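You operate a simulated robot arm through the tools that you are given. There is no shell and no other tool. Be economical: measure what you need, move in short steps, check, and stop when the job is done.

You run a simulated two-armed robot. Do the job below in one go: nothing can be reset, and whatever is moved stays where it is left.

Task
Pass the gold tube from hand to hand and fit it in the teal-dot hole.
Fine: comb the white patch of the flat core straight as well and put the orange comb back beside it; leave the other tubes in the rack. Set down upright: orange comb.

Only the result counts: the job must be done as asked and must still hold three seconds after the hand-in. Knocking over, shifting, dropping, spilling or breaking anything else fails it.

Robot
Two 7-joint arms with two-finger parallel grippers on one trunk, on a base that drives. Base frame: it is fixed to the floor where the robot stands at the start and does not move with it; the origin is under the middle of the robot, x ahead of it, y to its left, z up. Readings come in mm, rad, newtons and seconds.
The left shoulder is at the start at [50, 165, 1155], the right one opposite. With the tool pointing down near the work surface each hand reaches from about 240 to 700 mm from the robot's upright axis, wherever it stands, measured 20 degrees to its own side. Places, roughly: orange comb [500, 1250, 750]; teal-dot hole of the white plate [500, -100, 900]; white patch [600, 1500, 900]. Payload 3.91 kg a hand.
Tool frame (each hand has its own): the origin (TCP) lies between the finger pads and is the grasp point; the fingertips stand 30 mm ahead of it; z points along the fingers, y is the line along which they close. Largest opening 110 mm; finger width 20, thickness 10; the body of the gripper, 48 by 112 mm, starts 55 mm behind the TCP.
Orientation is that of the tool frame in the base frame, as [roll, pitch, yaw] about the fixed x, y, z axes, in that order (R = Rz(yaw) Ry(pitch) Rx(roll)). With the fingers straight down and closing along the base's y, the tool's x points along the base's -x, its y along +y and its z along -z.

Tools
- The arms move only by the tool play_rows. It takes "left_deltas", "right_deltas" or both (then of equal length, played together; a hand with none holds still); each is a list of rows, each an object (a shift or turn left out is 0, a gripper value left out holds the last) with "jaw": the finger opening in m, from 0 to 0.11; "dp": the shift along the base's x, y, z in m, a list of three; "angular": the turn, a rotation vector about the base's x, y, z in rad, a list of three. In form: [{"jaw": jaw, "dp": [tx, ty, tz], "angular": [rx, ry, rz]}, ...]. A call has 1 to 20 rows; each row is the pose to reach, as a shift and turn from the pose commanded when the call began. Rows are played at 5 a second. More than 50 mm and 0.15 rad between two rows, or a gripper value outside its range, and nothing of the call is played. Where a pose cannot be reached the arm comes as near as it can. A force on the tool above 40 N (or 10 N above the force at the start of the call, whichever is more), or a blocked arm, ends the call early, and 0.2 s more pass. Each finger travels about 45 mm/s and halts on what it meets, pressing with about 26 N; the grip force reading is that of the motor and also rises with nothing between the fingers. The clock runs only during rows and for 0.2 s after the last one: add rows that repeat a pose to give the fingers time. The reply holds the time, the measured pose of the TCP, the force on the tool along the base axes, the opening and the grip force, in the units named above and with some noise, with the torque about the TCP (base axes, N m) and any sound that the robot's microphone picked up.
- Cameras (640 x 400 px; columns grow to the right, rows downward): "scene" is now at [130.5, -23, 1331.5]; the picture's right is [-0.36, -0.93, 0.00], its down [-0.47, 0.18, -0.87] and it looks along [0.81, -0.31, -0.50] (base axes); focal length 252 px, centre (320, 200). "left" rides on the left gripper at [73, -17, -103] in its tool frame; the picture's right is [0.23, 0.97, 0.00], its down [-0.76, 0.18, -0.62] and it looks along [-0.61, 0.14, 0.78] (tool axes); focal length 222 px, centre (320, 200). "right" rides on the right gripper at [72, 17, -103] in its tool frame; the picture's right is [-0.23, 0.97, 0.00], its down [-0.76, -0.18, -0.62] and it looks along [-0.61, -0.14, 0.78] (tool axes); focal length 222 px, centre (320, 200). There is no depth. A picture from a camera that has moved, and an enlarged one, comes with that camera's place and axes in the base frame and with its lens. The place of the scene camera against the robot may be out by one fixed shift of up to 25 mm in any direction.
- get_image(camera): a new picture of that camera. It takes no simulated time.
- raise_lower(by): slides the trunk up (or, below 0, down) by that many mm; the arms and the scene camera ride with it, the base frame stays. It gives what a move gives, with no picture.
- base_move(legs): drives the robot by 1 to 6 legs, each [ahead, left, turn to the left] in mm, mm and rad, along the robot's own axes; the way and the turn of a leg run together, so that a leg with both is an arc; at most 1500 mm and 3.142 rad a leg. The arms and the cameras ride along, it lands a little off, and it stops where it bumps. It gives what a move gives.
- aim_head(pan, tilt): turns the head with the scene camera to pan (to the left, within 1.396 rad either way) and tilt (down, from -0.506 to 1.204), counted from straight ahead of the robot. It gives what a move gives.
- zoom(camera, box): a new picture of the part [left, top, right, bottom] of that camera's present view, enlarged. It takes no simulated time.
- sign_off(): hands the job in; it is judged then, once.

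Work in short steps. Places have to be worked out from the pictures, the camera data and where the tool is seen: move nearer, look again, correct. Check each grasp and each placing, and mend what went wrong. You have 120 turns and 108 pictures in all, those below and enlarged ones among them. Open the grippers and draw the arms clear of the work before you hand the job in, unless the task says otherwise; then end with one line.

The tools are called as name(argument=value, ...) on one line, values as JSON. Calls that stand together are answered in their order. play_rows: Moves the arms, as the interface text tells. Its arguments: {"type":"object","properties":{"left_deltas":{"type":"array","items":{"type":"object","properties":{"jaw":{"type":"number"},"dp":{"type":"array","items":{"type":"number"}},"angular":{"type":"array","items":{"type":"number"}}}}},"right_deltas":{"type":"array","items":{"type":"object","properties":{"jaw":{"type":"number"},"dp":{"type":"array","items":{"type":"number"}},"angular":{"type":"array","items":{"type":"number"}}}}}},"required":[]} The other tools are called the same way: raise_lower (by) slides the trunk up or down; base_move (legs) drives the base; aim_head (pan, tilt) turns the head that bears the scene camera; get_image (camera) takes a picture; zoom (camera, box) takes an enlarged picture of a part of a camera's view; sign_off () hands the job in.

At the start:

```text
t: 0.0
left_ee_pos: [410.7, 71.5, 1165.0]
left_tcp_rot: [3.138, -0.001, -3.14]
left_contact_force: [-0.3, 0.2, 0.4]
left_torque: [0.03, 0.03, -0.02]
left_grip_width: 109.9
left_grasp_force: 0.2
right_ee_pos: [376.7, -297.3, 1117.4]
right_tcp_rot: [-3.141, -0.001, 3.141]
right_contact_force: [0.6, 0.4, -0.6]
right_torque: [-0.03, -0.01, -0.01]
right_grip_width: 109.8
right_grasp_force: 0.1
trunk travel left (down, up): [-375.0, 128.0]
robot x, y, heading: [-1.1, 1.2, 0.0]
head pan, tilt: [-0.367, 0.524]
```

scene: 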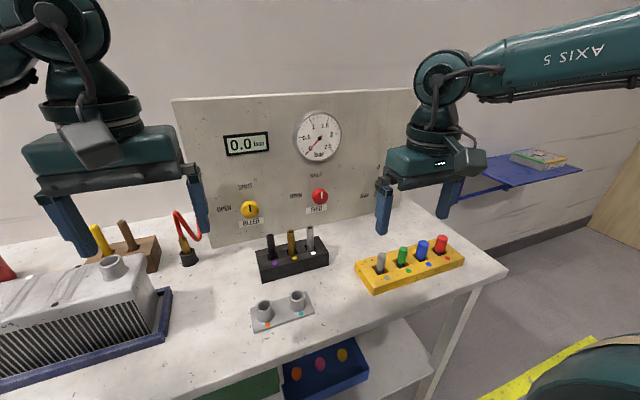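
right: 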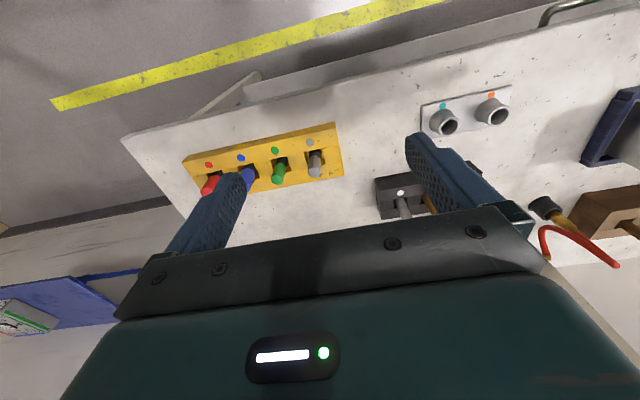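
left: 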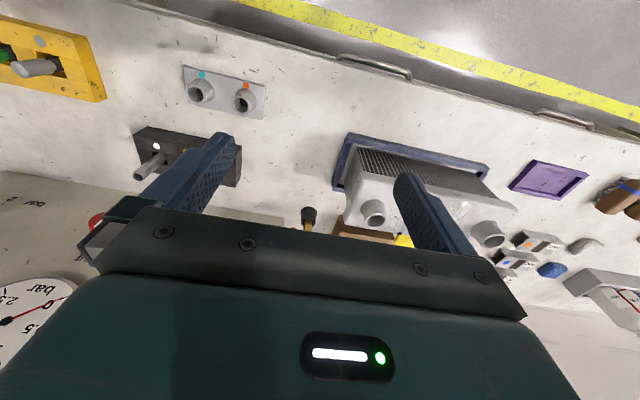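

I see a black rack with dark, gold and grey tubes, and a plate with two sockets (teal and orange dots). I zoom in on them and look left for the comb.

zoom(camera="scene", box=[220, 210, 380, 340])

aim_head(pan=1.1, tilt=0.5)

get_image(camera="scene")

```text
3.08 times, centred on (300, 275) of scene
camera zoom: at [130.5, -23.0, 1331.5], right [-0.36, -0.93, 0.0], down [-0.47, 0.18, -0.87], along [0.81, -0.31, -0.5], focal length 775 px, centre (382, -31)
```

zoom: 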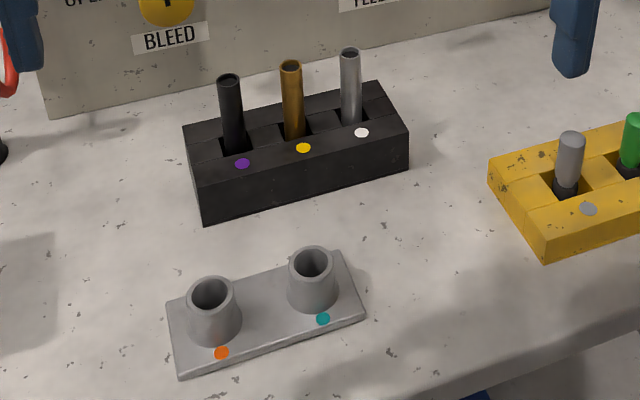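

```text
t: 1.6
left_ee_pos: [409.8, 71.7, 1164.5]
left_tcp_rot: [-3.141, -0.001, -3.14]
left_contact_force: [0.3, 0.4, -0.1]
left_torque: [0.03, 0.0, -0.01]
left_grip_width: 110.3
left_grasp_force: 0.0
right_ee_pos: [377.8, -297.7, 1117.5]
right_tcp_rot: [3.141, 0.0, -3.141]
right_contact_force: [0.0, 0.7, -0.1]
right_torque: [-0.01, 0.0, 0.01]
right_grip_width: 110.0
right_grasp_force: 0.0
trunk travel left (down, up): [-375.0, 128.0]
robot x, y, heading: [1.3, 2.6, -0.001]
head pan, tilt: [1.1, 0.499]
```

```text
103 pictures are left
camera scene: at [87.5, 90.5, 1333.8], right [0.89, -0.45, 0.0], down [-0.22, -0.43, -0.88], along [0.4, 0.78, -0.48], focal length 252 px, centre (320, 200)
```

scene: 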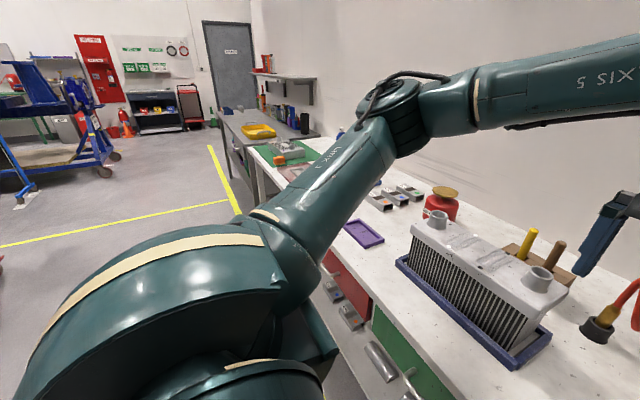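

The rack is near x≈600, y≈-130 and the plate near [480, -105]. I shift the base right so both arms can reach them, then look again.

base_move(legs=[[0, -120, 0]])

aim_head(pan=0.0, tilt=0.7)

get_image(camera="scene")

get_image(camera="left")

```text
t: 2.8
left_ee_pos: [411.2, -47.4, 1165.2]
left_tcp_rot: [3.141, -0.001, -3.14]
left_contact_force: [-0.4, -1.6, -0.8]
left_torque: [0.01, -0.01, 0.02]
left_grip_width: 110.1
left_grasp_force: 0.0
right_ee_pos: [377.4, -416.6, 1116.4]
right_tcp_rot: [3.14, 0.001, 3.141]
right_contact_force: [0.7, -0.9, -0.4]
right_torque: [0.02, -0.01, -0.01]
right_grip_width: 110.0
right_grasp_force: 0.1
trunk travel left (down, up): [-375.0, 128.0]
robot x, y, heading: [0.6, -118.9, 0.004]
head pan, tilt: [1.1, 0.499]
```

```text
t: 4.1
left_ee_pos: [411.1, -46.2, 1165.4]
left_tcp_rot: [3.14, -0.001, -3.139]
left_contact_force: [0.1, 0.3, 1.0]
left_torque: [-0.02, 0.0, -0.02]
left_grip_width: 110.0
left_grasp_force: 0.0
right_ee_pos: [377.2, -416.2, 1116.9]
right_tcp_rot: [-3.141, 0.0, 3.141]
right_contact_force: [-0.4, 0.6, 1.2]
right_torque: [0.01, -0.02, 0.0]
right_grip_width: 110.0
right_grasp_force: 0.2
trunk travel left (down, up): [-375.0, 128.0]
robot x, y, heading: [-0.0, -119.6, -0.002]
head pan, tilt: [0.0, 0.7]
```

```text
102 pictures are left
camera scene: at [131.0, -108.7, 1316.1], right [0.0, -1.0, 0.0], down [-0.64, 0.0, -0.77], along [0.77, 0.0, -0.64], focal length 252 px, centre (320, 200)
```

scene: 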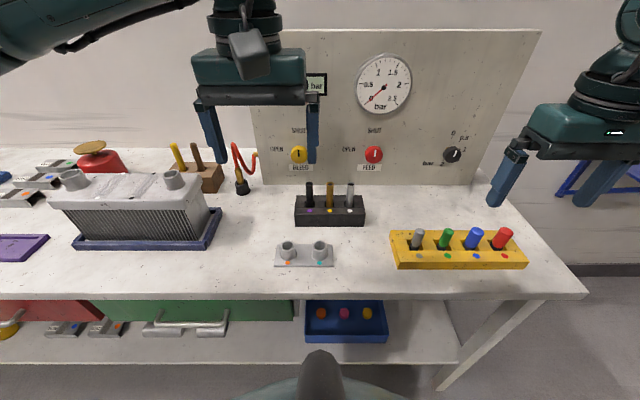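

```text
101 pictures are left
camera left: at [338.1, -62.4, 1267.9], right [-0.23, 0.97, 0.0], down [0.76, 0.18, 0.62], along [0.61, 0.14, -0.78], focal length 222 px, centre (320, 200)
```

left: 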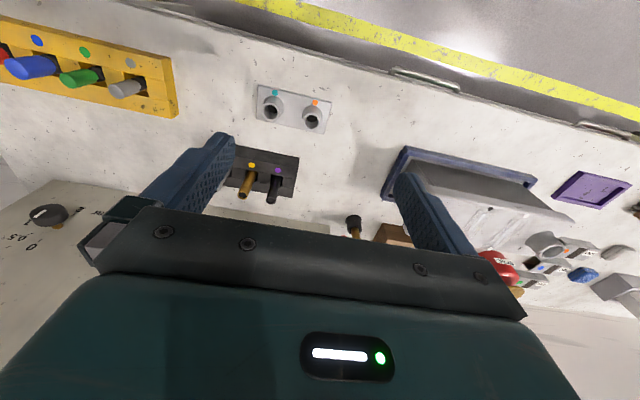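

I zoom the left wrist camera on the rack and plate to triangulate.

zoom(camera="left", box=[210, 75, 350, 215])

zoom(camera="scene", box=[250, 165, 390, 275])

```text
2.86 times, centred on (280, 145) of left
camera zoom: at [338.1, -62.4, 1267.9], right [-0.23, 0.97, 0.0], down [0.76, 0.18, 0.62], along [0.61, 0.14, -0.78], focal length 635 px, centre (434, 357)
```

zoom: 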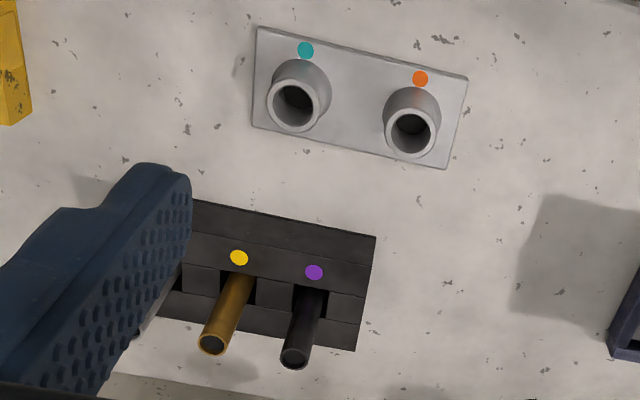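

```text
3.64 times, centred on (320, 220) of scene
camera zoom: at [131.0, -108.7, 1316.1], right [0.0, -1.0, 0.0], down [-0.64, 0.0, -0.77], along [0.77, 0.0, -0.64], focal length 916 px, centre (320, 127)
```

zoom: 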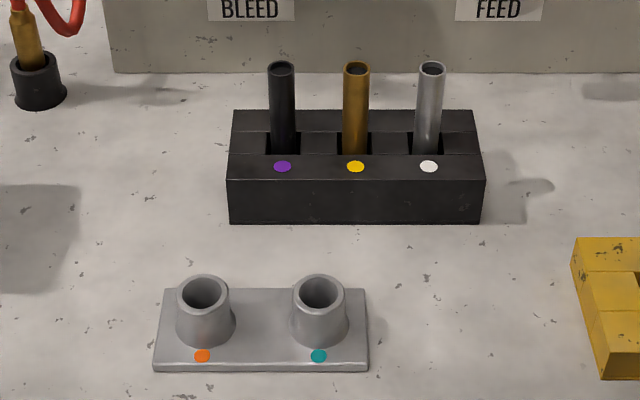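

From the wrist view I judge the gold tube at about [598, -141], top at z≈960, with neighbours about 44 mm away. I bring the left hand to a hover over it with a 40 mm opening and look.

play_rows(left_deltas=[{"jaw": 0.07, "dp": [0.04, -0.02, -0.01]}, {"jaw": 0.04, "dp": [0.08, -0.04, -0.02]}, {"dp": [0.12, -0.06, -0.04]}, {"dp": [0.15, -0.08, -0.07]}, {"dp": [0.17, -0.095, -0.1]}, {"dp": [0.177, -0.095, -0.12]}, {"dp": [0.177, -0.095, -0.125]}, {"dp": [0.177, -0.095, -0.125]}, {"dp": [0.177, -0.095, -0.125]}])

get_image(camera="left")

```text
t: 6.1
left_ee_pos: [587.7, -142.4, 1039.9]
left_tcp_rot: [-3.14, 0.001, -3.14]
left_contact_force: [-0.1, -0.6, -0.1]
left_torque: [-0.03, -0.01, -0.01]
left_grip_width: 39.9
left_grasp_force: 0.1
right_ee_pos: [377.6, -415.2, 1117.1]
right_tcp_rot: [-3.141, 0.0, 3.141]
right_contact_force: [0.0, -0.9, 0.4]
right_torque: [0.03, 0.0, 0.01]
right_grip_width: 109.8
right_grasp_force: 0.1
trunk travel left (down, up): [-375.0, 128.0]
robot x, y, heading: [-2.4, -118.6, 0.002]
head pan, tilt: [0.0, 0.7]
```

```text
98 pictures are left
camera left: at [515.1, -158.9, 1142.9], right [-0.23, 0.97, 0.0], down [0.76, 0.18, 0.62], along [0.61, 0.14, -0.78], focal length 222 px, centre (320, 200)
```

left: 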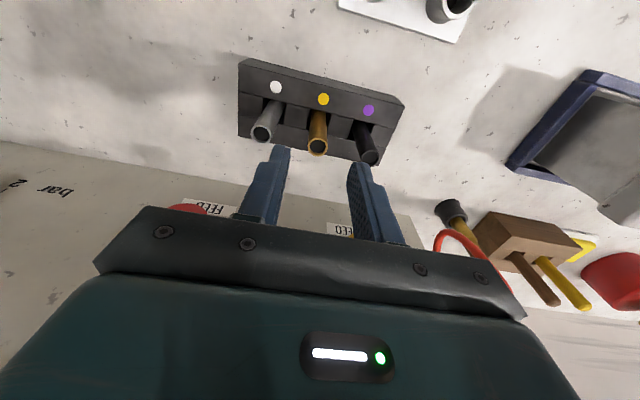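

Triangulating the two wrist views puts the gold tube top at [599.4, -141.6, 961]. I centre over it, descend so about 23 mm is between the fingers, and look before closing.

play_rows(left_deltas=[{"dp": [0.0117, 0.0008, 0.0]}, {"dp": [0.0117, 0.0008, -0.02]}, {"dp": [0.0117, 0.0008, -0.04]}, {"dp": [0.0117, 0.0008, -0.06]}, {"dp": [0.0117, 0.0008, -0.072]}, {"dp": [0.0117, 0.0008, -0.072]}])

get_image(camera="left")

zoom(camera="scene", box=[250, 150, 390, 250])

```text
t: 7.5
left_ee_pos: [599.2, -140.0, 968.5]
left_tcp_rot: [-3.141, 0.0, -3.14]
left_contact_force: [-0.4, 0.6, -0.5]
left_torque: [0.02, 0.02, 0.0]
left_grip_width: 40.0
left_grasp_force: 0.0
right_ee_pos: [376.7, -415.6, 1117.9]
right_tcp_rot: [-3.142, -0.001, 3.141]
right_contact_force: [0.3, 0.4, -0.2]
right_torque: [0.03, 0.02, 0.02]
right_grip_width: 110.0
right_grasp_force: 0.0
trunk travel left (down, up): [-375.0, 128.0]
robot x, y, heading: [3.2, -119.2, -0.0]
head pan, tilt: [0.0, 0.7]
```

```text
97 pictures are left
camera left: at [527.1, -156.3, 1071.4], right [-0.23, 0.97, 0.0], down [0.76, 0.18, 0.62], along [0.61, 0.14, -0.78], focal length 222 px, centre (320, 200)
```

left: 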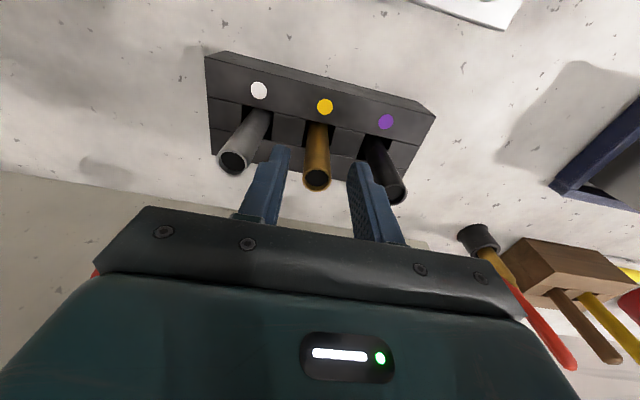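

```text
4.00 times, centred on (320, 200) of scene
camera zoom: at [131.0, -108.7, 1316.1], right [0.0, -1.0, 0.0], down [-0.64, 0.0, -0.76], along [0.76, 0.0, -0.64], focal length 1007 px, centre (320, 200)
```

zoom: 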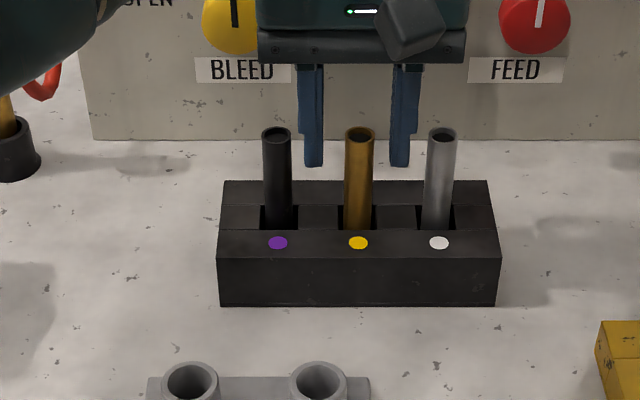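

The tube sits centred between the fingers with about 22 mm overlap. I close gently and check the grip.

play_rows(left_deltas=[{"jaw": 0.02}, {"jaw": 0.0}, {"jaw": 0.0}, {"jaw": 0.0}, {"jaw": 0.0}])

zoom(camera="scene", box=[250, 150, 390, 250])

```text
t: 8.7
left_ee_pos: [599.4, -139.6, 969.2]
left_tcp_rot: [-3.141, 0.0, 3.142]
left_contact_force: [0.5, 0.3, 0.0]
left_torque: [0.01, 0.0, 0.0]
left_grip_width: 16.4
left_grasp_force: 25.9
right_ee_pos: [376.7, -415.4, 1117.9]
right_tcp_rot: [3.141, -0.001, -3.141]
right_contact_force: [-0.1, -0.4, 0.4]
right_torque: [0.0, -0.02, -0.02]
right_grip_width: 110.0
right_grasp_force: 0.1
trunk travel left (down, up): [-375.0, 128.0]
robot x, y, heading: [2.0, -115.0, 0.005]
head pan, tilt: [0.0, 0.7]
```

```text
4.00 times, centred on (320, 200) of scene
camera zoom: at [131.0, -108.7, 1316.1], right [0.0, -1.0, 0.0], down [-0.64, 0.0, -0.76], along [0.76, 0.0, -0.64], focal length 1007 px, centre (320, 200)
```

zoom: 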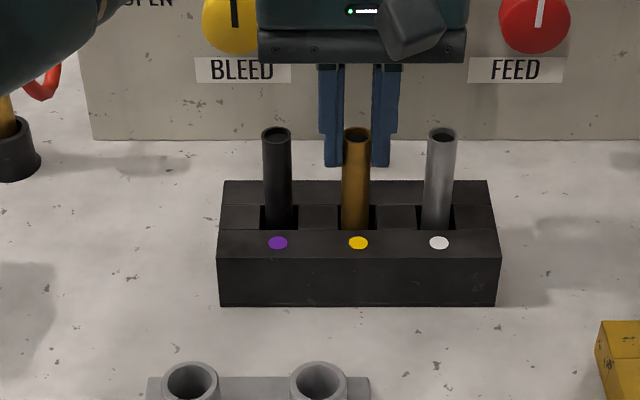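

The grip holds on a 16.4 mm tube. I lift straight up 100 mm and look.

play_rows(left_deltas=[{"dp": [0, 0, 0.02]}, {"dp": [0, 0, 0.045]}, {"dp": [0, 0, 0.08]}, {"dp": [0, 0, 0.12]}, {"dp": [-0.03, 0, 0.15]}, {"dp": [-0.07, 0, 0.15]}, {"dp": [-0.11, 0, 0.15]}, {"dp": [-0.11, 0, 0.15]}])

get_image(camera="scene")

get_image(camera="left")

get_image(camera="right")

```text
t: 10.5
left_ee_pos: [579.6, -135.4, 1143.1]
left_tcp_rot: [3.141, 0.001, -3.14]
left_contact_force: [-0.2, 0.0, -0.4]
left_torque: [0.03, 0.01, -0.04]
left_grip_width: 16.4
left_grasp_force: 25.8
left hand out of reach, approached as far as the arm can: row 4, 5, 6, 7, 8
right_ee_pos: [376.5, -415.5, 1117.5]
right_tcp_rot: [-3.141, 0.0, 3.142]
right_contact_force: [-0.3, -0.8, 0.3]
right_torque: [-0.01, -0.04, 0.01]
right_grip_width: 110.0
right_grasp_force: 0.1
trunk travel left (down, up): [-375.0, 128.0]
robot x, y, heading: [-2.1, -117.0, -0.001]
head pan, tilt: [0.0, 0.7]
```

```text
94 pictures are left
camera scene: at [130.7, -108.5, 1316.1], right [0.0, -1.0, 0.0], down [-0.64, 0.0, -0.77], along [0.77, 0.0, -0.64], focal length 252 px, centre (320, 200)
```

scene: 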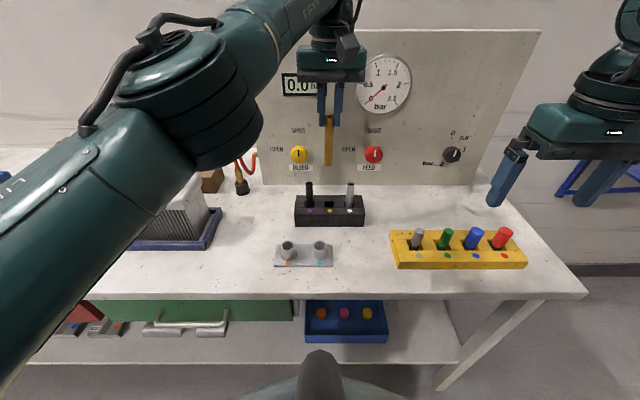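

```text
93 pictures are left
camera left: at [507.4, -152.1, 1245.7], right [-0.23, 0.97, 0.0], down [0.76, 0.18, 0.62], along [0.61, 0.14, -0.78], focal length 222 px, centre (320, 200)
```

left: 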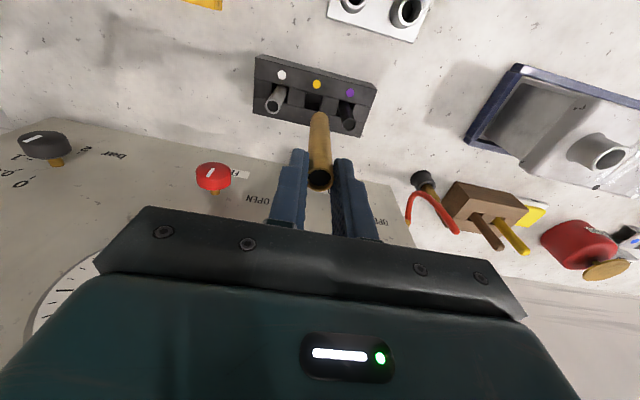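

```text
92 pictures are left
camera right: at [303.5, -398.8, 1219.7], right [0.23, 0.97, 0.0], down [0.76, -0.18, 0.62], along [0.61, -0.14, -0.78], focal length 222 px, centre (320, 200)
```

right: 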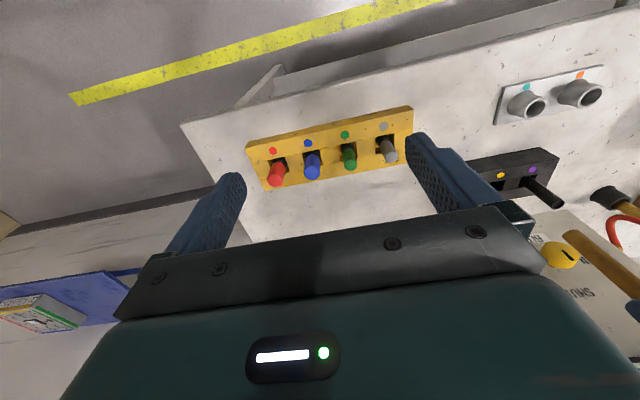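

The tube is out cleanly; the left arm hit a reach limit high up and stopped. I command a small move back and down to see how the command relates.

play_rows(left_deltas=[{"dp": [-0.03, 0, -0.01]}, {"dp": [-0.06, 0, -0.02]}, {"dp": [-0.06, 0, -0.02]}])

```text
t: 11.3
left_ee_pos: [580.6, -136.7, 1141.9]
left_tcp_rot: [3.142, 0.002, -3.14]
left_contact_force: [0.2, 0.2, -0.4]
left_torque: [0.02, -0.01, -0.01]
left_grip_width: 16.7
left_grasp_force: 26.3
left hand out of reach, approached as far as the arm can: row 1, 2, 3
right_ee_pos: [377.3, -415.1, 1116.2]
right_tcp_rot: [3.141, -0.001, 3.141]
right_contact_force: [0.4, -0.9, 0.0]
right_torque: [0.01, 0.01, 0.02]
right_grip_width: 110.0
right_grasp_force: 0.1
trunk travel left (down, up): [-375.0, 128.0]
robot x, y, heading: [-2.2, -118.0, 0.004]
head pan, tilt: [0.0, 0.7]
```

Still stuck, so I test a downward step to see what is reachable.

play_rows(left_deltas=[{"dp": [0.01, 0, -0.025]}, {"dp": [0.015, 0, -0.05]}, {"dp": [0.015, 0, -0.05]}])

```text
t: 12.1
left_ee_pos: [594.9, -135.7, 1091.6]
left_tcp_rot: [-3.14, -0.002, -3.138]
left_contact_force: [-0.2, -0.5, 0.3]
left_torque: [0.03, -0.02, 0.02]
left_grip_width: 16.3
left_grasp_force: 26.3
right_ee_pos: [376.2, -415.7, 1116.6]
right_tcp_rot: [-3.141, -0.001, -3.141]
right_contact_force: [0.9, 0.7, -1.0]
right_torque: [0.02, -0.01, -0.01]
right_grip_width: 110.1
right_grasp_force: 0.0
trunk travel left (down, up): [-375.0, 128.0]
robot x, y, heading: [1.5, -117.4, 0.0]
head pan, tilt: [0.0, 0.7]
```

The command follows the reached pose. I move back toward the robot in small steps at this height.

play_rows(left_deltas=[{"dp": [-0.025, 0, 0.0]}, {"dp": [-0.05, 0, 0.005]}, {"dp": [-0.075, 0, 0.01]}, {"dp": [-0.1, 0, 0.015]}, {"dp": [-0.1, 0, 0.015]}])

get_image(camera="scene")

```text
t: 13.3
left_ee_pos: [493.0, -137.4, 1107.0]
left_tcp_rot: [3.141, 0.0, -3.14]
left_contact_force: [0.2, -0.3, -0.7]
left_torque: [-0.02, -0.02, 0.03]
left_grip_width: 16.3
left_grasp_force: 25.6
right_ee_pos: [377.3, -416.3, 1116.6]
right_tcp_rot: [-3.141, 0.0, 3.141]
right_contact_force: [1.0, 0.9, -0.1]
right_torque: [-0.01, 0.03, 0.04]
right_grip_width: 109.8
right_grasp_force: 0.0
trunk travel left (down, up): [-375.0, 128.0]
robot x, y, heading: [-3.0, -118.9, 0.004]
head pan, tilt: [0.0, 0.7]
```

```text
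91 pictures are left
camera scene: at [131.2, -108.7, 1316.0], right [0.0, -1.0, 0.0], down [-0.64, 0.0, -0.76], along [0.76, 0.0, -0.64], focal length 252 px, centre (320, 200)
```

scene: 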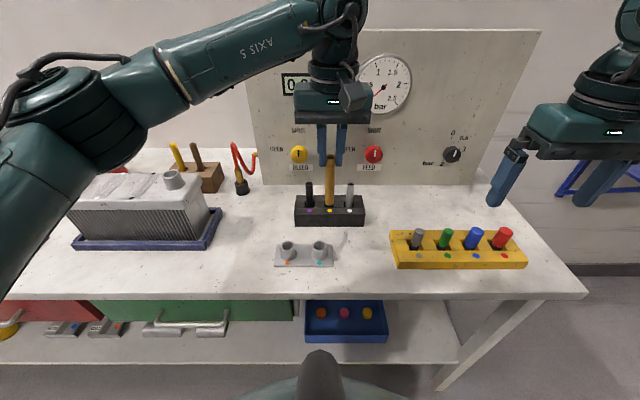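

Left holds the tube vertical, bottom at about z≈990. I tilt the right hand 65° (fingers forward and slightly down) while bringing it to y≈-300, clear of the left hand.

play_rows(right_deltas=[{"jaw": 0.09, "dp": [0, 0.01, 0], "angular": [0, -0.14, 0]}, {"jaw": 0.07, "dp": [0, 0.02, 0], "angular": [0, -0.28, 0]}, {"jaw": 0.055, "dp": [0, 0.03, 0], "angular": [0, -0.42, 0]}, {"dp": [0.005, 0.045, -0.005], "angular": [0, -0.56, 0]}, {"dp": [0.01, 0.06, -0.01], "angular": [0, -0.7, 0]}, {"dp": [0.015, 0.075, -0.015], "angular": [0, -0.84, 0]}, {"dp": [0.02, 0.09, -0.02], "angular": [0, -0.98, 0]}, {"dp": [0.025, 0.1, -0.025], "angular": [0, -1.12, 0]}, {"dp": [0.025, 0.1, -0.025], "angular": [0, -1.134, 0]}])

get_image(camera="scene")

get_image(camera="right")

```text
t: 15.3
left_ee_pos: [494.0, -136.6, 1108.1]
left_tcp_rot: [3.141, 0.0, -3.139]
left_contact_force: [1.1, 0.8, -0.1]
left_torque: [0.02, -0.02, -0.03]
left_grip_width: 16.9
left_grasp_force: 25.9
right_ee_pos: [444.9, -309.5, 1099.8]
right_tcp_rot: [3.14, 1.135, 3.139]
right_contact_force: [-0.2, -0.9, -0.3]
right_torque: [-0.02, 0.01, 0.0]
right_grip_width: 55.0
right_grasp_force: 0.1
right hand out of reach, approached as far as the arm can: row 6, 7, 8, 9
trunk travel left (down, up): [-375.0, 128.0]
robot x, y, heading: [-0.1, -120.2, -0.004]
head pan, tilt: [0.0, 0.7]
```

```text
90 pictures are left
camera scene: at [130.8, -108.8, 1316.1], right [0.0, -1.0, 0.0], down [-0.64, 0.0, -0.77], along [0.77, 0.0, -0.64], focal length 252 px, centre (320, 200)
```

scene: 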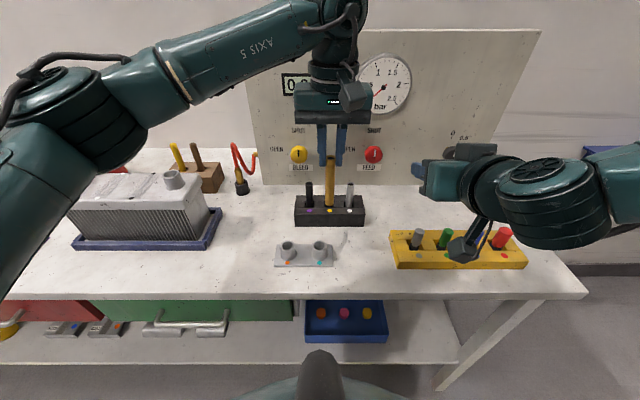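

```text
89 pictures are left
camera right: at [320.0, -292.5, 1076.3], right [0.1, 0.97, 0.21], down [-0.24, -0.18, 0.95], along [0.97, -0.14, 0.22], focal length 222 px, centre (320, 200)
```

right: 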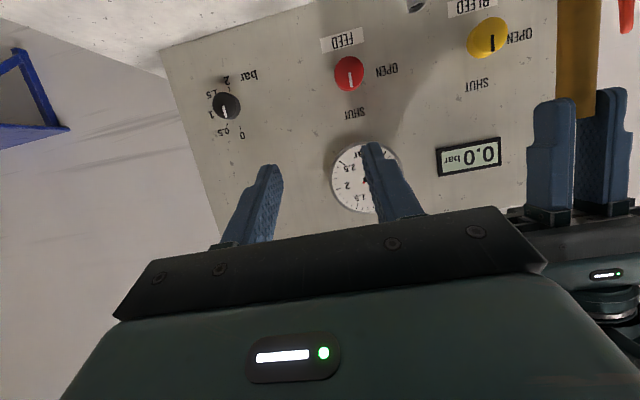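

Right works at this tilt but is near its inner limit. I move the left hand forward 60 mm, and bring the right hand sideways behind the tube.

play_rows(left_deltas=[{"dp": [0.02, 0, 0]}, {"dp": [0.04, 0, 0]}, {"dp": [0.06, 0, 0]}, {"dp": [0.06, 0, 0]}, {"dp": [0.06, 0, 0]}, {"dp": [0.06, 0, 0]}, {"dp": [0.06, 0, 0]}], right_deltas=[{"dp": [0.01, 0.0, 0]}, {"dp": [0.02, 0.035, 0]}, {"dp": [0.03, 0.07, -0.005]}, {"dp": [0.035, 0.105, -0.01]}, {"dp": [0.035, 0.14, -0.012]}, {"dp": [0.035, 0.171, -0.012]}, {"dp": [0.035, 0.171, -0.012]}])

get_image(camera="scene")

get_image(camera="right")

get_image(camera="left")

```text
t: 16.9
left_ee_pos: [555.6, -138.6, 1108.2]
left_tcp_rot: [3.14, -0.001, -3.141]
left_contact_force: [-0.6, -0.7, -0.7]
left_torque: [-0.05, 0.01, 0.0]
left_grip_width: 16.5
left_grasp_force: 25.8
right_ee_pos: [480.9, -211.0, 1100.8]
right_tcp_rot: [3.141, 1.135, 3.141]
right_contact_force: [-0.3, -0.1, -0.4]
right_torque: [0.01, 0.01, 0.0]
right_grip_width: 55.0
right_grasp_force: 0.1
right hand out of reach, approached as far as the arm can: row 4, 5, 6, 7
trunk travel left (down, up): [-375.0, 128.0]
robot x, y, heading: [-1.1, -120.9, -0.002]
head pan, tilt: [0.0, 0.7]
```

```text
88 pictures are left
camera scene: at [131.1, -108.7, 1316.0], right [0.0, -1.0, 0.0], down [-0.64, 0.0, -0.76], along [0.76, 0.0, -0.64], focal length 252 px, centre (320, 200)
```

scene: 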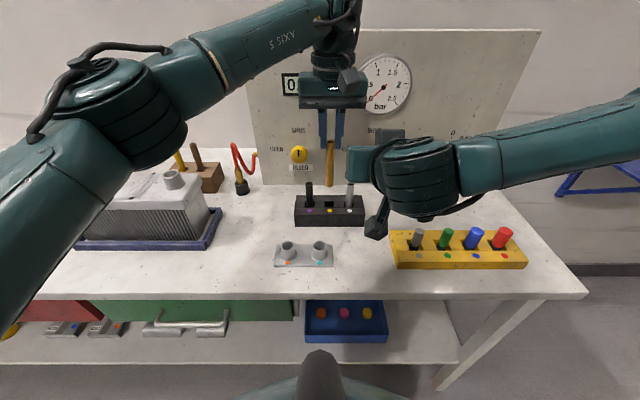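

```text
87 pictures are left
camera right: at [355.8, -194.1, 1077.8], right [0.1, 0.97, 0.21], down [-0.24, -0.18, 0.95], along [0.97, -0.14, 0.22], focal length 222 px, centre (320, 200)
```

right: 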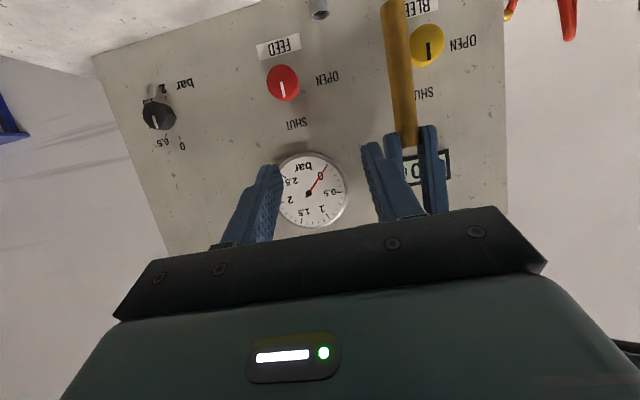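

```text
86 pictures are left
camera left: at [483.0, -154.7, 1211.0], right [-0.23, 0.97, 0.0], down [0.76, 0.18, 0.62], along [0.61, 0.14, -0.78], focal length 222 px, centre (320, 200)
```

left: 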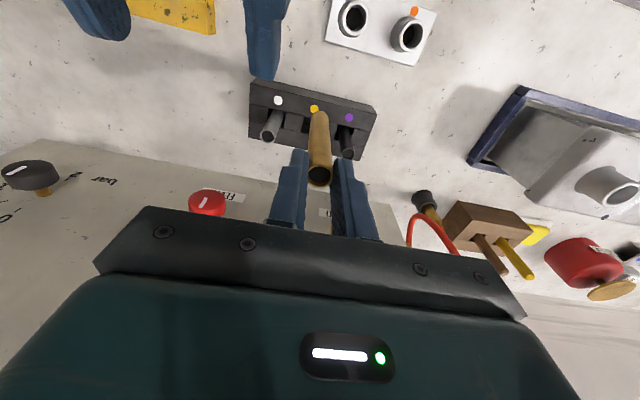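

The right arm can't reach further left with fingers straight ahead. I yaw it 0.6 rad to the left, which suits the arm, and step toward a pre-grasp behind the tube.

play_rows(right_deltas=[{"dp": [0.0, 0.0, 0], "angular": [0, 0, 0.14]}, {"dp": [0.0, 0.0, -0.003], "angular": [0, 0, 0.28]}, {"dp": [0.0, 0.0, -0.006], "angular": [0, 0, 0.42]}, {"dp": [0.0, 0.01, -0.01], "angular": [0, 0, 0.56]}, {"dp": [0.0, 0.02, -0.01], "angular": [0, 0, 0.6]}, {"dp": [0.005, 0.03, -0.01], "angular": [0, 0, 0.6]}, {"dp": [0.005, 0.03, -0.01], "angular": [0, 0, 0.6]}])

get_image(camera="scene")

get_image(camera="right")

```text
t: 18.5
left_ee_pos: [555.9, -138.8, 1107.4]
left_tcp_rot: [3.141, 0.0, -3.14]
left_contact_force: [0.0, 0.6, -0.4]
left_torque: [-0.02, -0.03, 0.01]
left_grip_width: 16.3
left_grasp_force: 25.8
right_ee_pos: [485.1, -178.9, 1090.9]
right_tcp_rot: [3.141, 1.134, -2.544]
right_contact_force: [-0.2, 0.6, 0.9]
right_torque: [-0.01, -0.02, 0.02]
right_grip_width: 55.0
right_grasp_force: 0.1
trunk travel left (down, up): [-375.0, 128.0]
robot x, y, heading: [-3.3, -116.5, -0.004]
head pan, tilt: [0.0, 0.7]
```

```text
85 pictures are left
camera scene: at [131.0, -108.8, 1316.1], right [0.0, -1.0, 0.0], down [-0.64, 0.0, -0.77], along [0.77, 0.0, -0.64], focal length 252 px, centre (320, 200)
```

scene: 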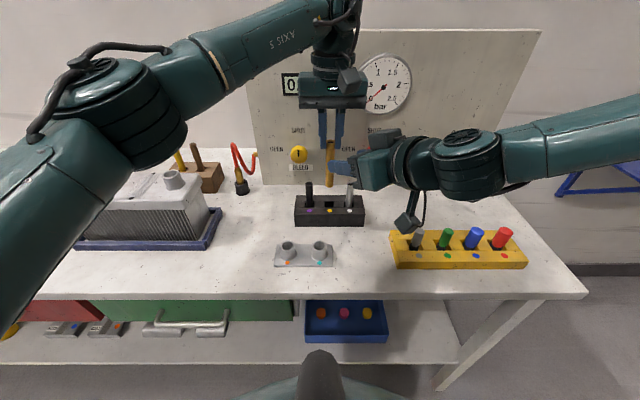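

```text
84 pictures are left
camera right: at [372.6, -234.8, 1068.8], right [-0.47, 0.86, 0.21], down [-0.1, -0.28, 0.95], along [0.88, 0.43, 0.22], focal length 222 px, centre (320, 200)
```

right: 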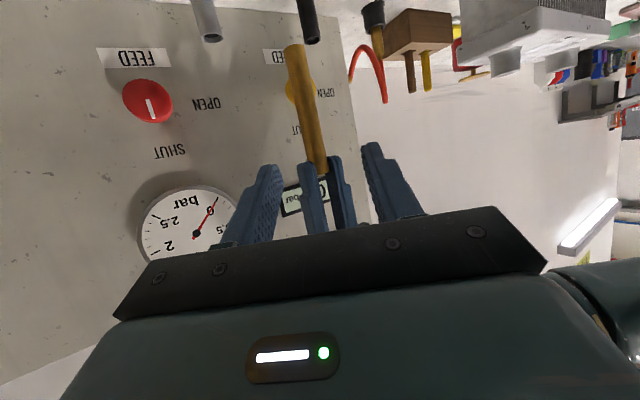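

Good approach line. The tube is at [556, -139], so I advance along the finger axis to put the right TCP on the tube at z≈1054, below the left fingertips.

play_rows(right_deltas=[{"dp": [0.008, -0.002, -0.003]}, {"dp": [0.024, 0.009, -0.012]}, {"dp": [0.04, 0.019, -0.021]}, {"dp": [0.056, 0.03, -0.03]}, {"dp": [0.0708, 0.0401, -0.037]}, {"dp": [0.0708, 0.0401, -0.037]}])

get_image(camera="right")

get_image(camera="left")

zoom(camera="scene", box=[260, 70, 420, 220])

```text
t: 19.9
left_ee_pos: [555.7, -140.0, 1107.8]
left_tcp_rot: [-3.142, -0.001, -3.139]
left_contact_force: [0.5, -0.4, -1.2]
left_torque: [0.02, -0.01, 0.04]
left_grip_width: 16.3
left_grasp_force: 25.9
right_ee_pos: [551.4, -149.7, 1059.3]
right_tcp_rot: [3.141, 1.136, -2.54]
right_contact_force: [0.4, -0.5, 0.2]
right_torque: [0.02, -0.02, 0.04]
right_grip_width: 54.7
right_grasp_force: 0.0
right hand out of reach, approached as far as the arm can: row 5, 6
trunk travel left (down, up): [-375.0, 128.0]
robot x, y, heading: [1.5, -118.5, 0.002]
head pan, tilt: [0.0, 0.7]
```

```text
83 pictures are left
camera right: at [438.6, -206.0, 1036.2], right [-0.47, 0.86, 0.21], down [-0.1, -0.28, 0.95], along [0.88, 0.43, 0.22], focal length 222 px, centre (320, 200)
```

right: 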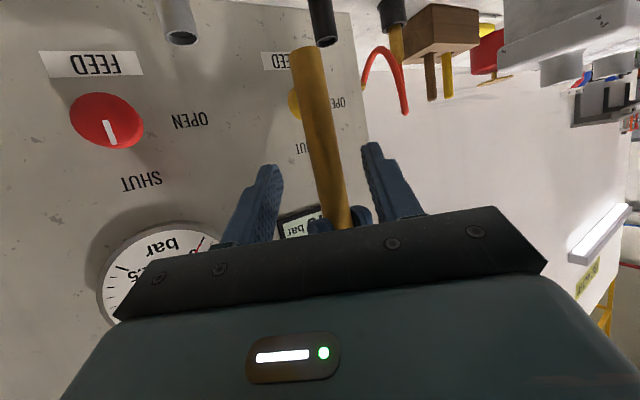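

```text
82 pictures are left
camera left: at [483.1, -154.6, 1210.9], right [-0.23, 0.97, 0.0], down [0.76, 0.18, 0.62], along [0.61, 0.14, -0.78], focal length 222 px, centre (320, 200)
```

left: 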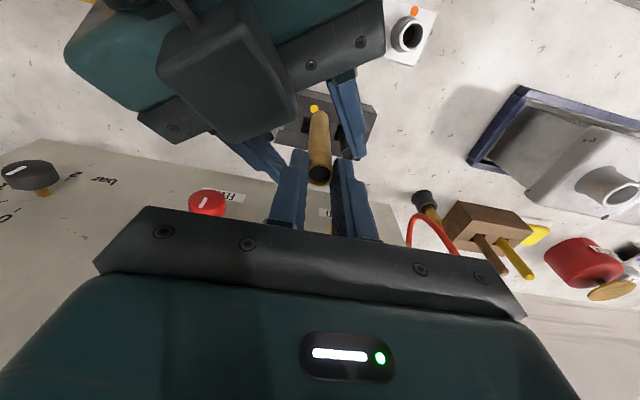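

```text
2.67 times, centred on (340, 145) of scene
camera zoom: at [131.1, -108.7, 1316.0], right [0.0, -1.0, 0.0], down [-0.64, 0.0, -0.76], along [0.76, 0.0, -0.64], focal length 672 px, centre (267, 347)
```

zoom: 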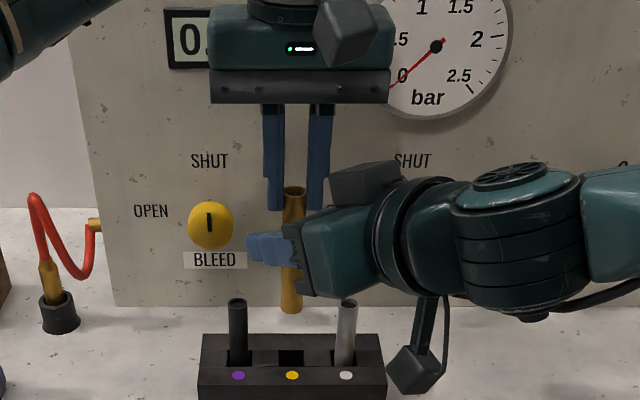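

The right hand stopped ~6 mm off laterally at its reach limit. I shift the tube with the left hand by that amount instead, then close the right fingers.

play_rows(left_deltas=[{"dp": [0.002, -0.005, 0]}, {"dp": [0.002, -0.0065, 0]}, {"dp": [0.002, -0.0065, 0]}])

play_rows(right_deltas=[{"jaw": 0.04}, {"jaw": 0.02}, {"jaw": 0.0}, {"jaw": 0.0}, {"jaw": 0.0}, {"jaw": 0.0}])

get_image(camera="right")

zoom(camera="scene", box=[260, 70, 420, 220])

```text
t: 20.7
left_ee_pos: [556.0, -143.9, 1108.1]
left_tcp_rot: [3.141, 0.001, -3.14]
left_contact_force: [-0.2, 0.3, -0.7]
left_torque: [0.0, -0.01, -0.02]
left_grip_width: 16.4
left_grasp_force: 26.3
right_ee_pos: [551.2, -149.2, 1058.9]
right_tcp_rot: [3.14, 1.133, -2.54]
right_contact_force: [0.4, 0.2, -0.2]
right_torque: [0.0, 0.04, -0.04]
right_grip_width: 54.6
right_grasp_force: 0.1
trunk travel left (down, up): [-375.0, 128.0]
robot x, y, heading: [0.4, -114.6, 0.0]
head pan, tilt: [0.0, 0.7]
```

```text
t: 22.1
left_ee_pos: [556.2, -144.6, 1107.8]
left_tcp_rot: [-3.141, -0.001, -3.141]
left_contact_force: [0.0, 1.2, -0.2]
left_torque: [-0.1, 0.12, 0.0]
left_grip_width: 16.3
left_grasp_force: 25.6
right_ee_pos: [551.4, -150.5, 1058.5]
right_tcp_rot: [3.141, 1.133, -2.541]
right_contact_force: [-0.8, -1.7, 0.3]
right_torque: [0.19, -0.16, -0.02]
right_grip_width: 16.6
right_grasp_force: 25.1
trunk travel left (down, up): [-375.0, 128.0]
robot x, y, heading: [0.1, -118.6, -0.003]
head pan, tilt: [0.0, 0.7]
```

```text
80 pictures are left
camera right: at [438.3, -206.1, 1036.4], right [-0.47, 0.86, 0.21], down [-0.1, -0.28, 0.95], along [0.88, 0.43, 0.22], focal length 222 px, centre (320, 200)
```

right: 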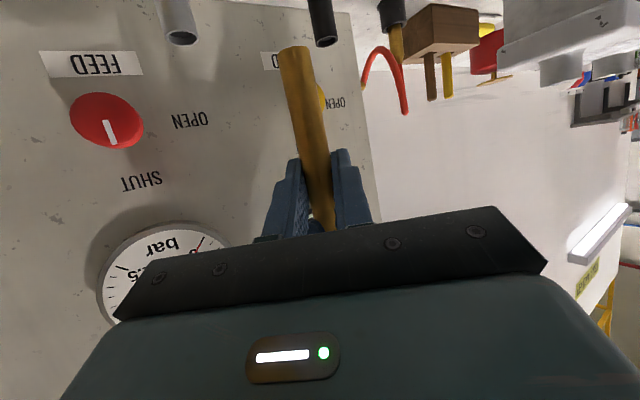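

```text
2.67 times, centred on (340, 145) of scene
camera zoom: at [131.1, -108.7, 1316.0], right [0.0, -1.0, 0.0], down [-0.64, 0.0, -0.76], along [0.76, 0.0, -0.64], focal length 672 px, centre (267, 347)
```

zoom: 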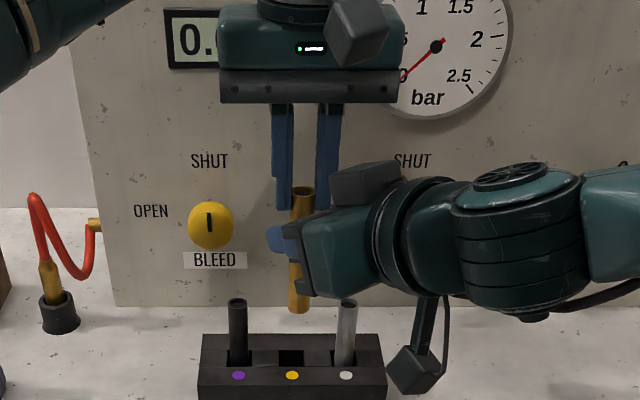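

Both hands hold the tube. I open the left fingers and lift the left hand clear.

play_rows(left_deltas=[{"jaw": 0.03}, {"jaw": 0.045}, {"jaw": 0.045}, {"dp": [0, 0, 0.01]}, {"dp": [0, 0, 0.03]}])

zoom(camera="scene", box=[260, 70, 420, 220])

get_image(camera="left")

```text
t: 23.3
left_ee_pos: [555.8, -145.3, 1137.3]
left_tcp_rot: [3.141, -0.001, 3.141]
left_contact_force: [0.1, -0.1, -1.1]
left_torque: [-0.02, 0.02, 0.07]
left_grip_width: 45.1
left_grasp_force: 0.1
right_ee_pos: [550.5, -150.2, 1059.8]
right_tcp_rot: [3.141, 1.135, -2.541]
right_contact_force: [-0.5, -0.2, 0.6]
right_torque: [0.02, 0.01, -0.02]
right_grip_width: 16.8
right_grasp_force: 26.0
trunk travel left (down, up): [-375.0, 128.0]
robot x, y, heading: [-5.4, -117.2, -0.003]
head pan, tilt: [0.0, 0.7]
```

```text
2.67 times, centred on (340, 145) of scene
camera zoom: at [130.8, -108.9, 1316.1], right [0.0, -1.0, 0.0], down [-0.64, 0.0, -0.77], along [0.77, 0.0, -0.64], focal length 672 px, centre (267, 347)
```

zoom: 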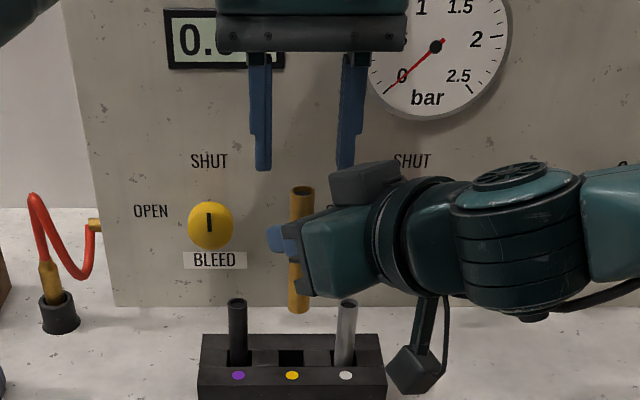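

```text
77 pictures are left
camera left: at [483.2, -160.5, 1241.9], right [-0.23, 0.97, 0.0], down [0.76, 0.18, 0.62], along [0.61, 0.14, -0.78], focal length 222 px, centre (320, 200)
```

left: 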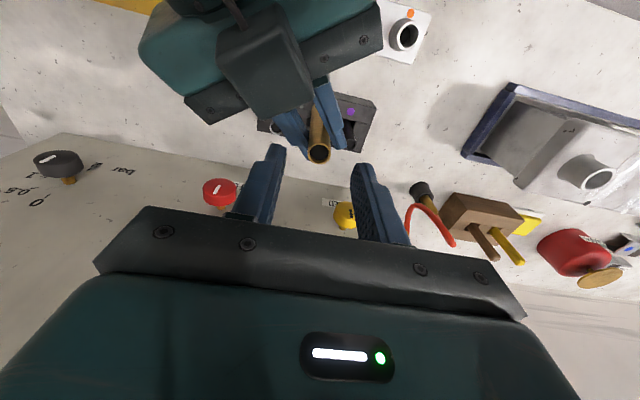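

The right hand now holds the tube alone and it stays upright. I raise the left hand slightly and move it left, then back, clear of the work.

play_rows(left_deltas=[{"dp": [-0.005, 0, 0.012]}, {"dp": [-0.005, 0.02, 0.012]}, {"dp": [-0.01, 0.05, 0.012]}, {"dp": [-0.03, 0.09, 0.012]}, {"dp": [-0.06, 0.12, 0.012]}, {"dp": [-0.1, 0.15, 0.015]}, {"dp": [-0.14, 0.18, 0.02]}, {"dp": [-0.14, 0.21, 0.03]}, {"dp": [-0.14, 0.21, 0.03]}])

get_image(camera="scene")

```text
refused: row 7 steps farther than a row can; nothing moved
```

```text
76 pictures are left
camera scene: at [130.8, -108.9, 1316.1], right [0.0, -1.0, 0.0], down [-0.64, 0.0, -0.77], along [0.77, 0.0, -0.64], focal length 252 px, centre (320, 200)
```

scene: 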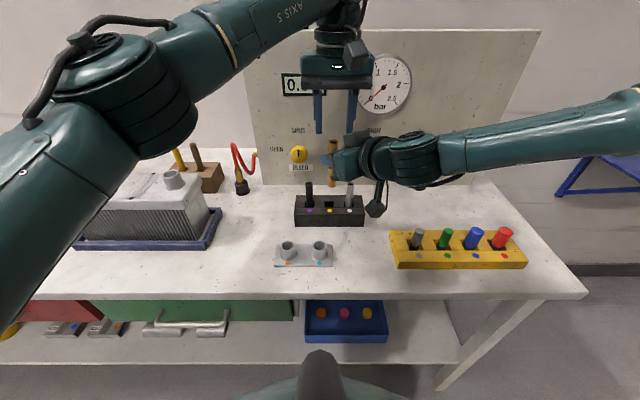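

A step was too long, so I resend with smaller steps.

play_rows(left_deltas=[{"dp": [-0.005, 0, 0.012]}, {"dp": [-0.005, 0.02, 0.012]}, {"dp": [-0.01, 0.05, 0.012]}, {"dp": [-0.03, 0.085, 0.012]}, {"dp": [-0.06, 0.11, 0.012]}, {"dp": [-0.095, 0.13, 0.015]}, {"dp": [-0.13, 0.155, 0.02]}, {"dp": [-0.14, 0.19, 0.025]}, {"dp": [-0.14, 0.21, 0.03]}])

get_image(camera="scene")

```text
t: 25.3
left_ee_pos: [417.7, 67.0, 1168.3]
left_tcp_rot: [-3.14, 0.0, -3.139]
left_contact_force: [-0.3, 0.0, 0.2]
left_torque: [0.03, 0.02, -0.02]
left_grip_width: 44.8
left_grasp_force: 0.0
right_ee_pos: [551.0, -149.6, 1059.6]
right_tcp_rot: [3.14, 1.134, -2.54]
right_contact_force: [-0.9, -0.3, 0.3]
right_torque: [0.01, -0.03, 0.0]
right_grip_width: 16.4
right_grasp_force: 26.4
trunk travel left (down, up): [-375.0, 128.0]
robot x, y, heading: [0.9, -116.1, 0.005]
head pan, tilt: [0.0, 0.7]
```

```text
75 pictures are left
camera scene: at [130.9, -108.5, 1316.1], right [0.0, -1.0, 0.0], down [-0.64, 0.0, -0.77], along [0.77, 0.0, -0.64], focal length 252 px, centre (320, 200)
```

scene: 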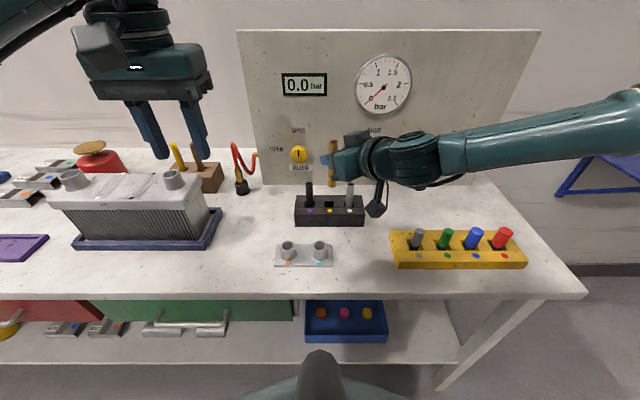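

I take a zoomed left wrist view of the plate to fix the teal socket's position.

zoom(camera="left", box=[150, 50, 250, 130])

zoom(camera="right", box=[240, 20, 400, 240])

```text
5.00 times, centred on (200, 90) of left
camera zoom: at [344.1, 51.6, 1271.4], right [-0.23, 0.97, 0.0], down [0.76, 0.18, 0.62], along [0.61, 0.14, -0.78], focal length 1111 px, centre (920, 750)
```

zoom: 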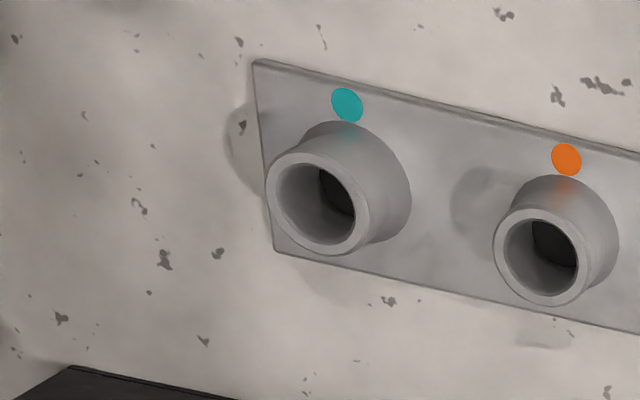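

```text
1.82 times, centred on (320, 130) of right
camera zoom: at [438.2, -205.9, 1036.5], right [-0.47, 0.86, 0.21], down [-0.1, -0.28, 0.95], along [0.88, 0.43, 0.22], focal length 404 px, centre (320, 327)
```

zoom: 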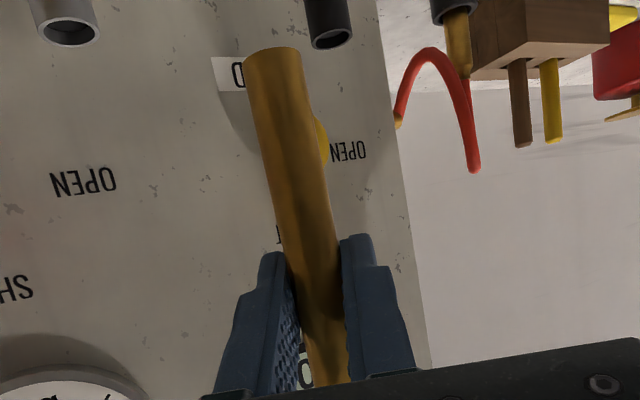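

The teal rim centre is at about [472, -116, 887] and the tube is held vertical, its axis about (+5, +5) mm from the right TCP. I drive back and left so the hole lies in the right arm's comfortable range.

base_move(legs=[[-63, 77, 0]])

get_image(camera="scene")

```text
t: 26.5
left_ee_pos: [352.6, 144.6, 1168.5]
left_tcp_rot: [-3.139, 0.001, -3.139]
left_contact_force: [0.2, -0.3, -0.3]
left_torque: [-0.06, -0.01, -0.02]
left_grip_width: 45.2
left_grasp_force: 0.1
right_ee_pos: [487.5, -73.1, 1059.9]
right_tcp_rot: [-3.14, 1.134, -2.538]
right_contact_force: [-0.4, -0.4, 0.5]
right_torque: [0.01, 0.04, -0.04]
right_grip_width: 16.5
right_grasp_force: 26.1
trunk travel left (down, up): [-375.0, 128.0]
robot x, y, heading: [-61.9, -44.0, -0.004]
head pan, tilt: [0.0, 0.7]
```

```text
72 pictures are left
camera scene: at [67.2, -31.4, 1316.1], right [0.0, -1.0, 0.0], down [-0.64, 0.0, -0.77], along [0.77, 0.0, -0.64], focal length 252 px, centre (320, 200)
```

scene: 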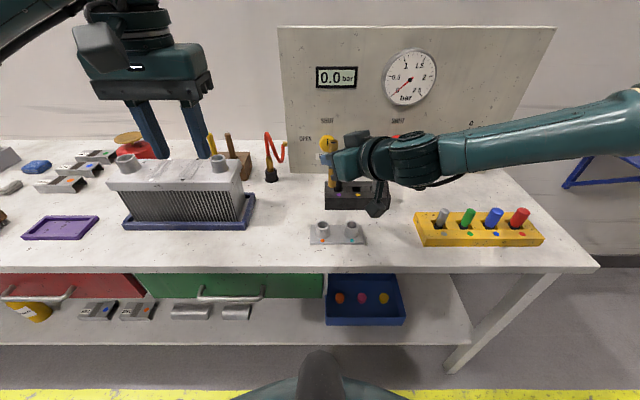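

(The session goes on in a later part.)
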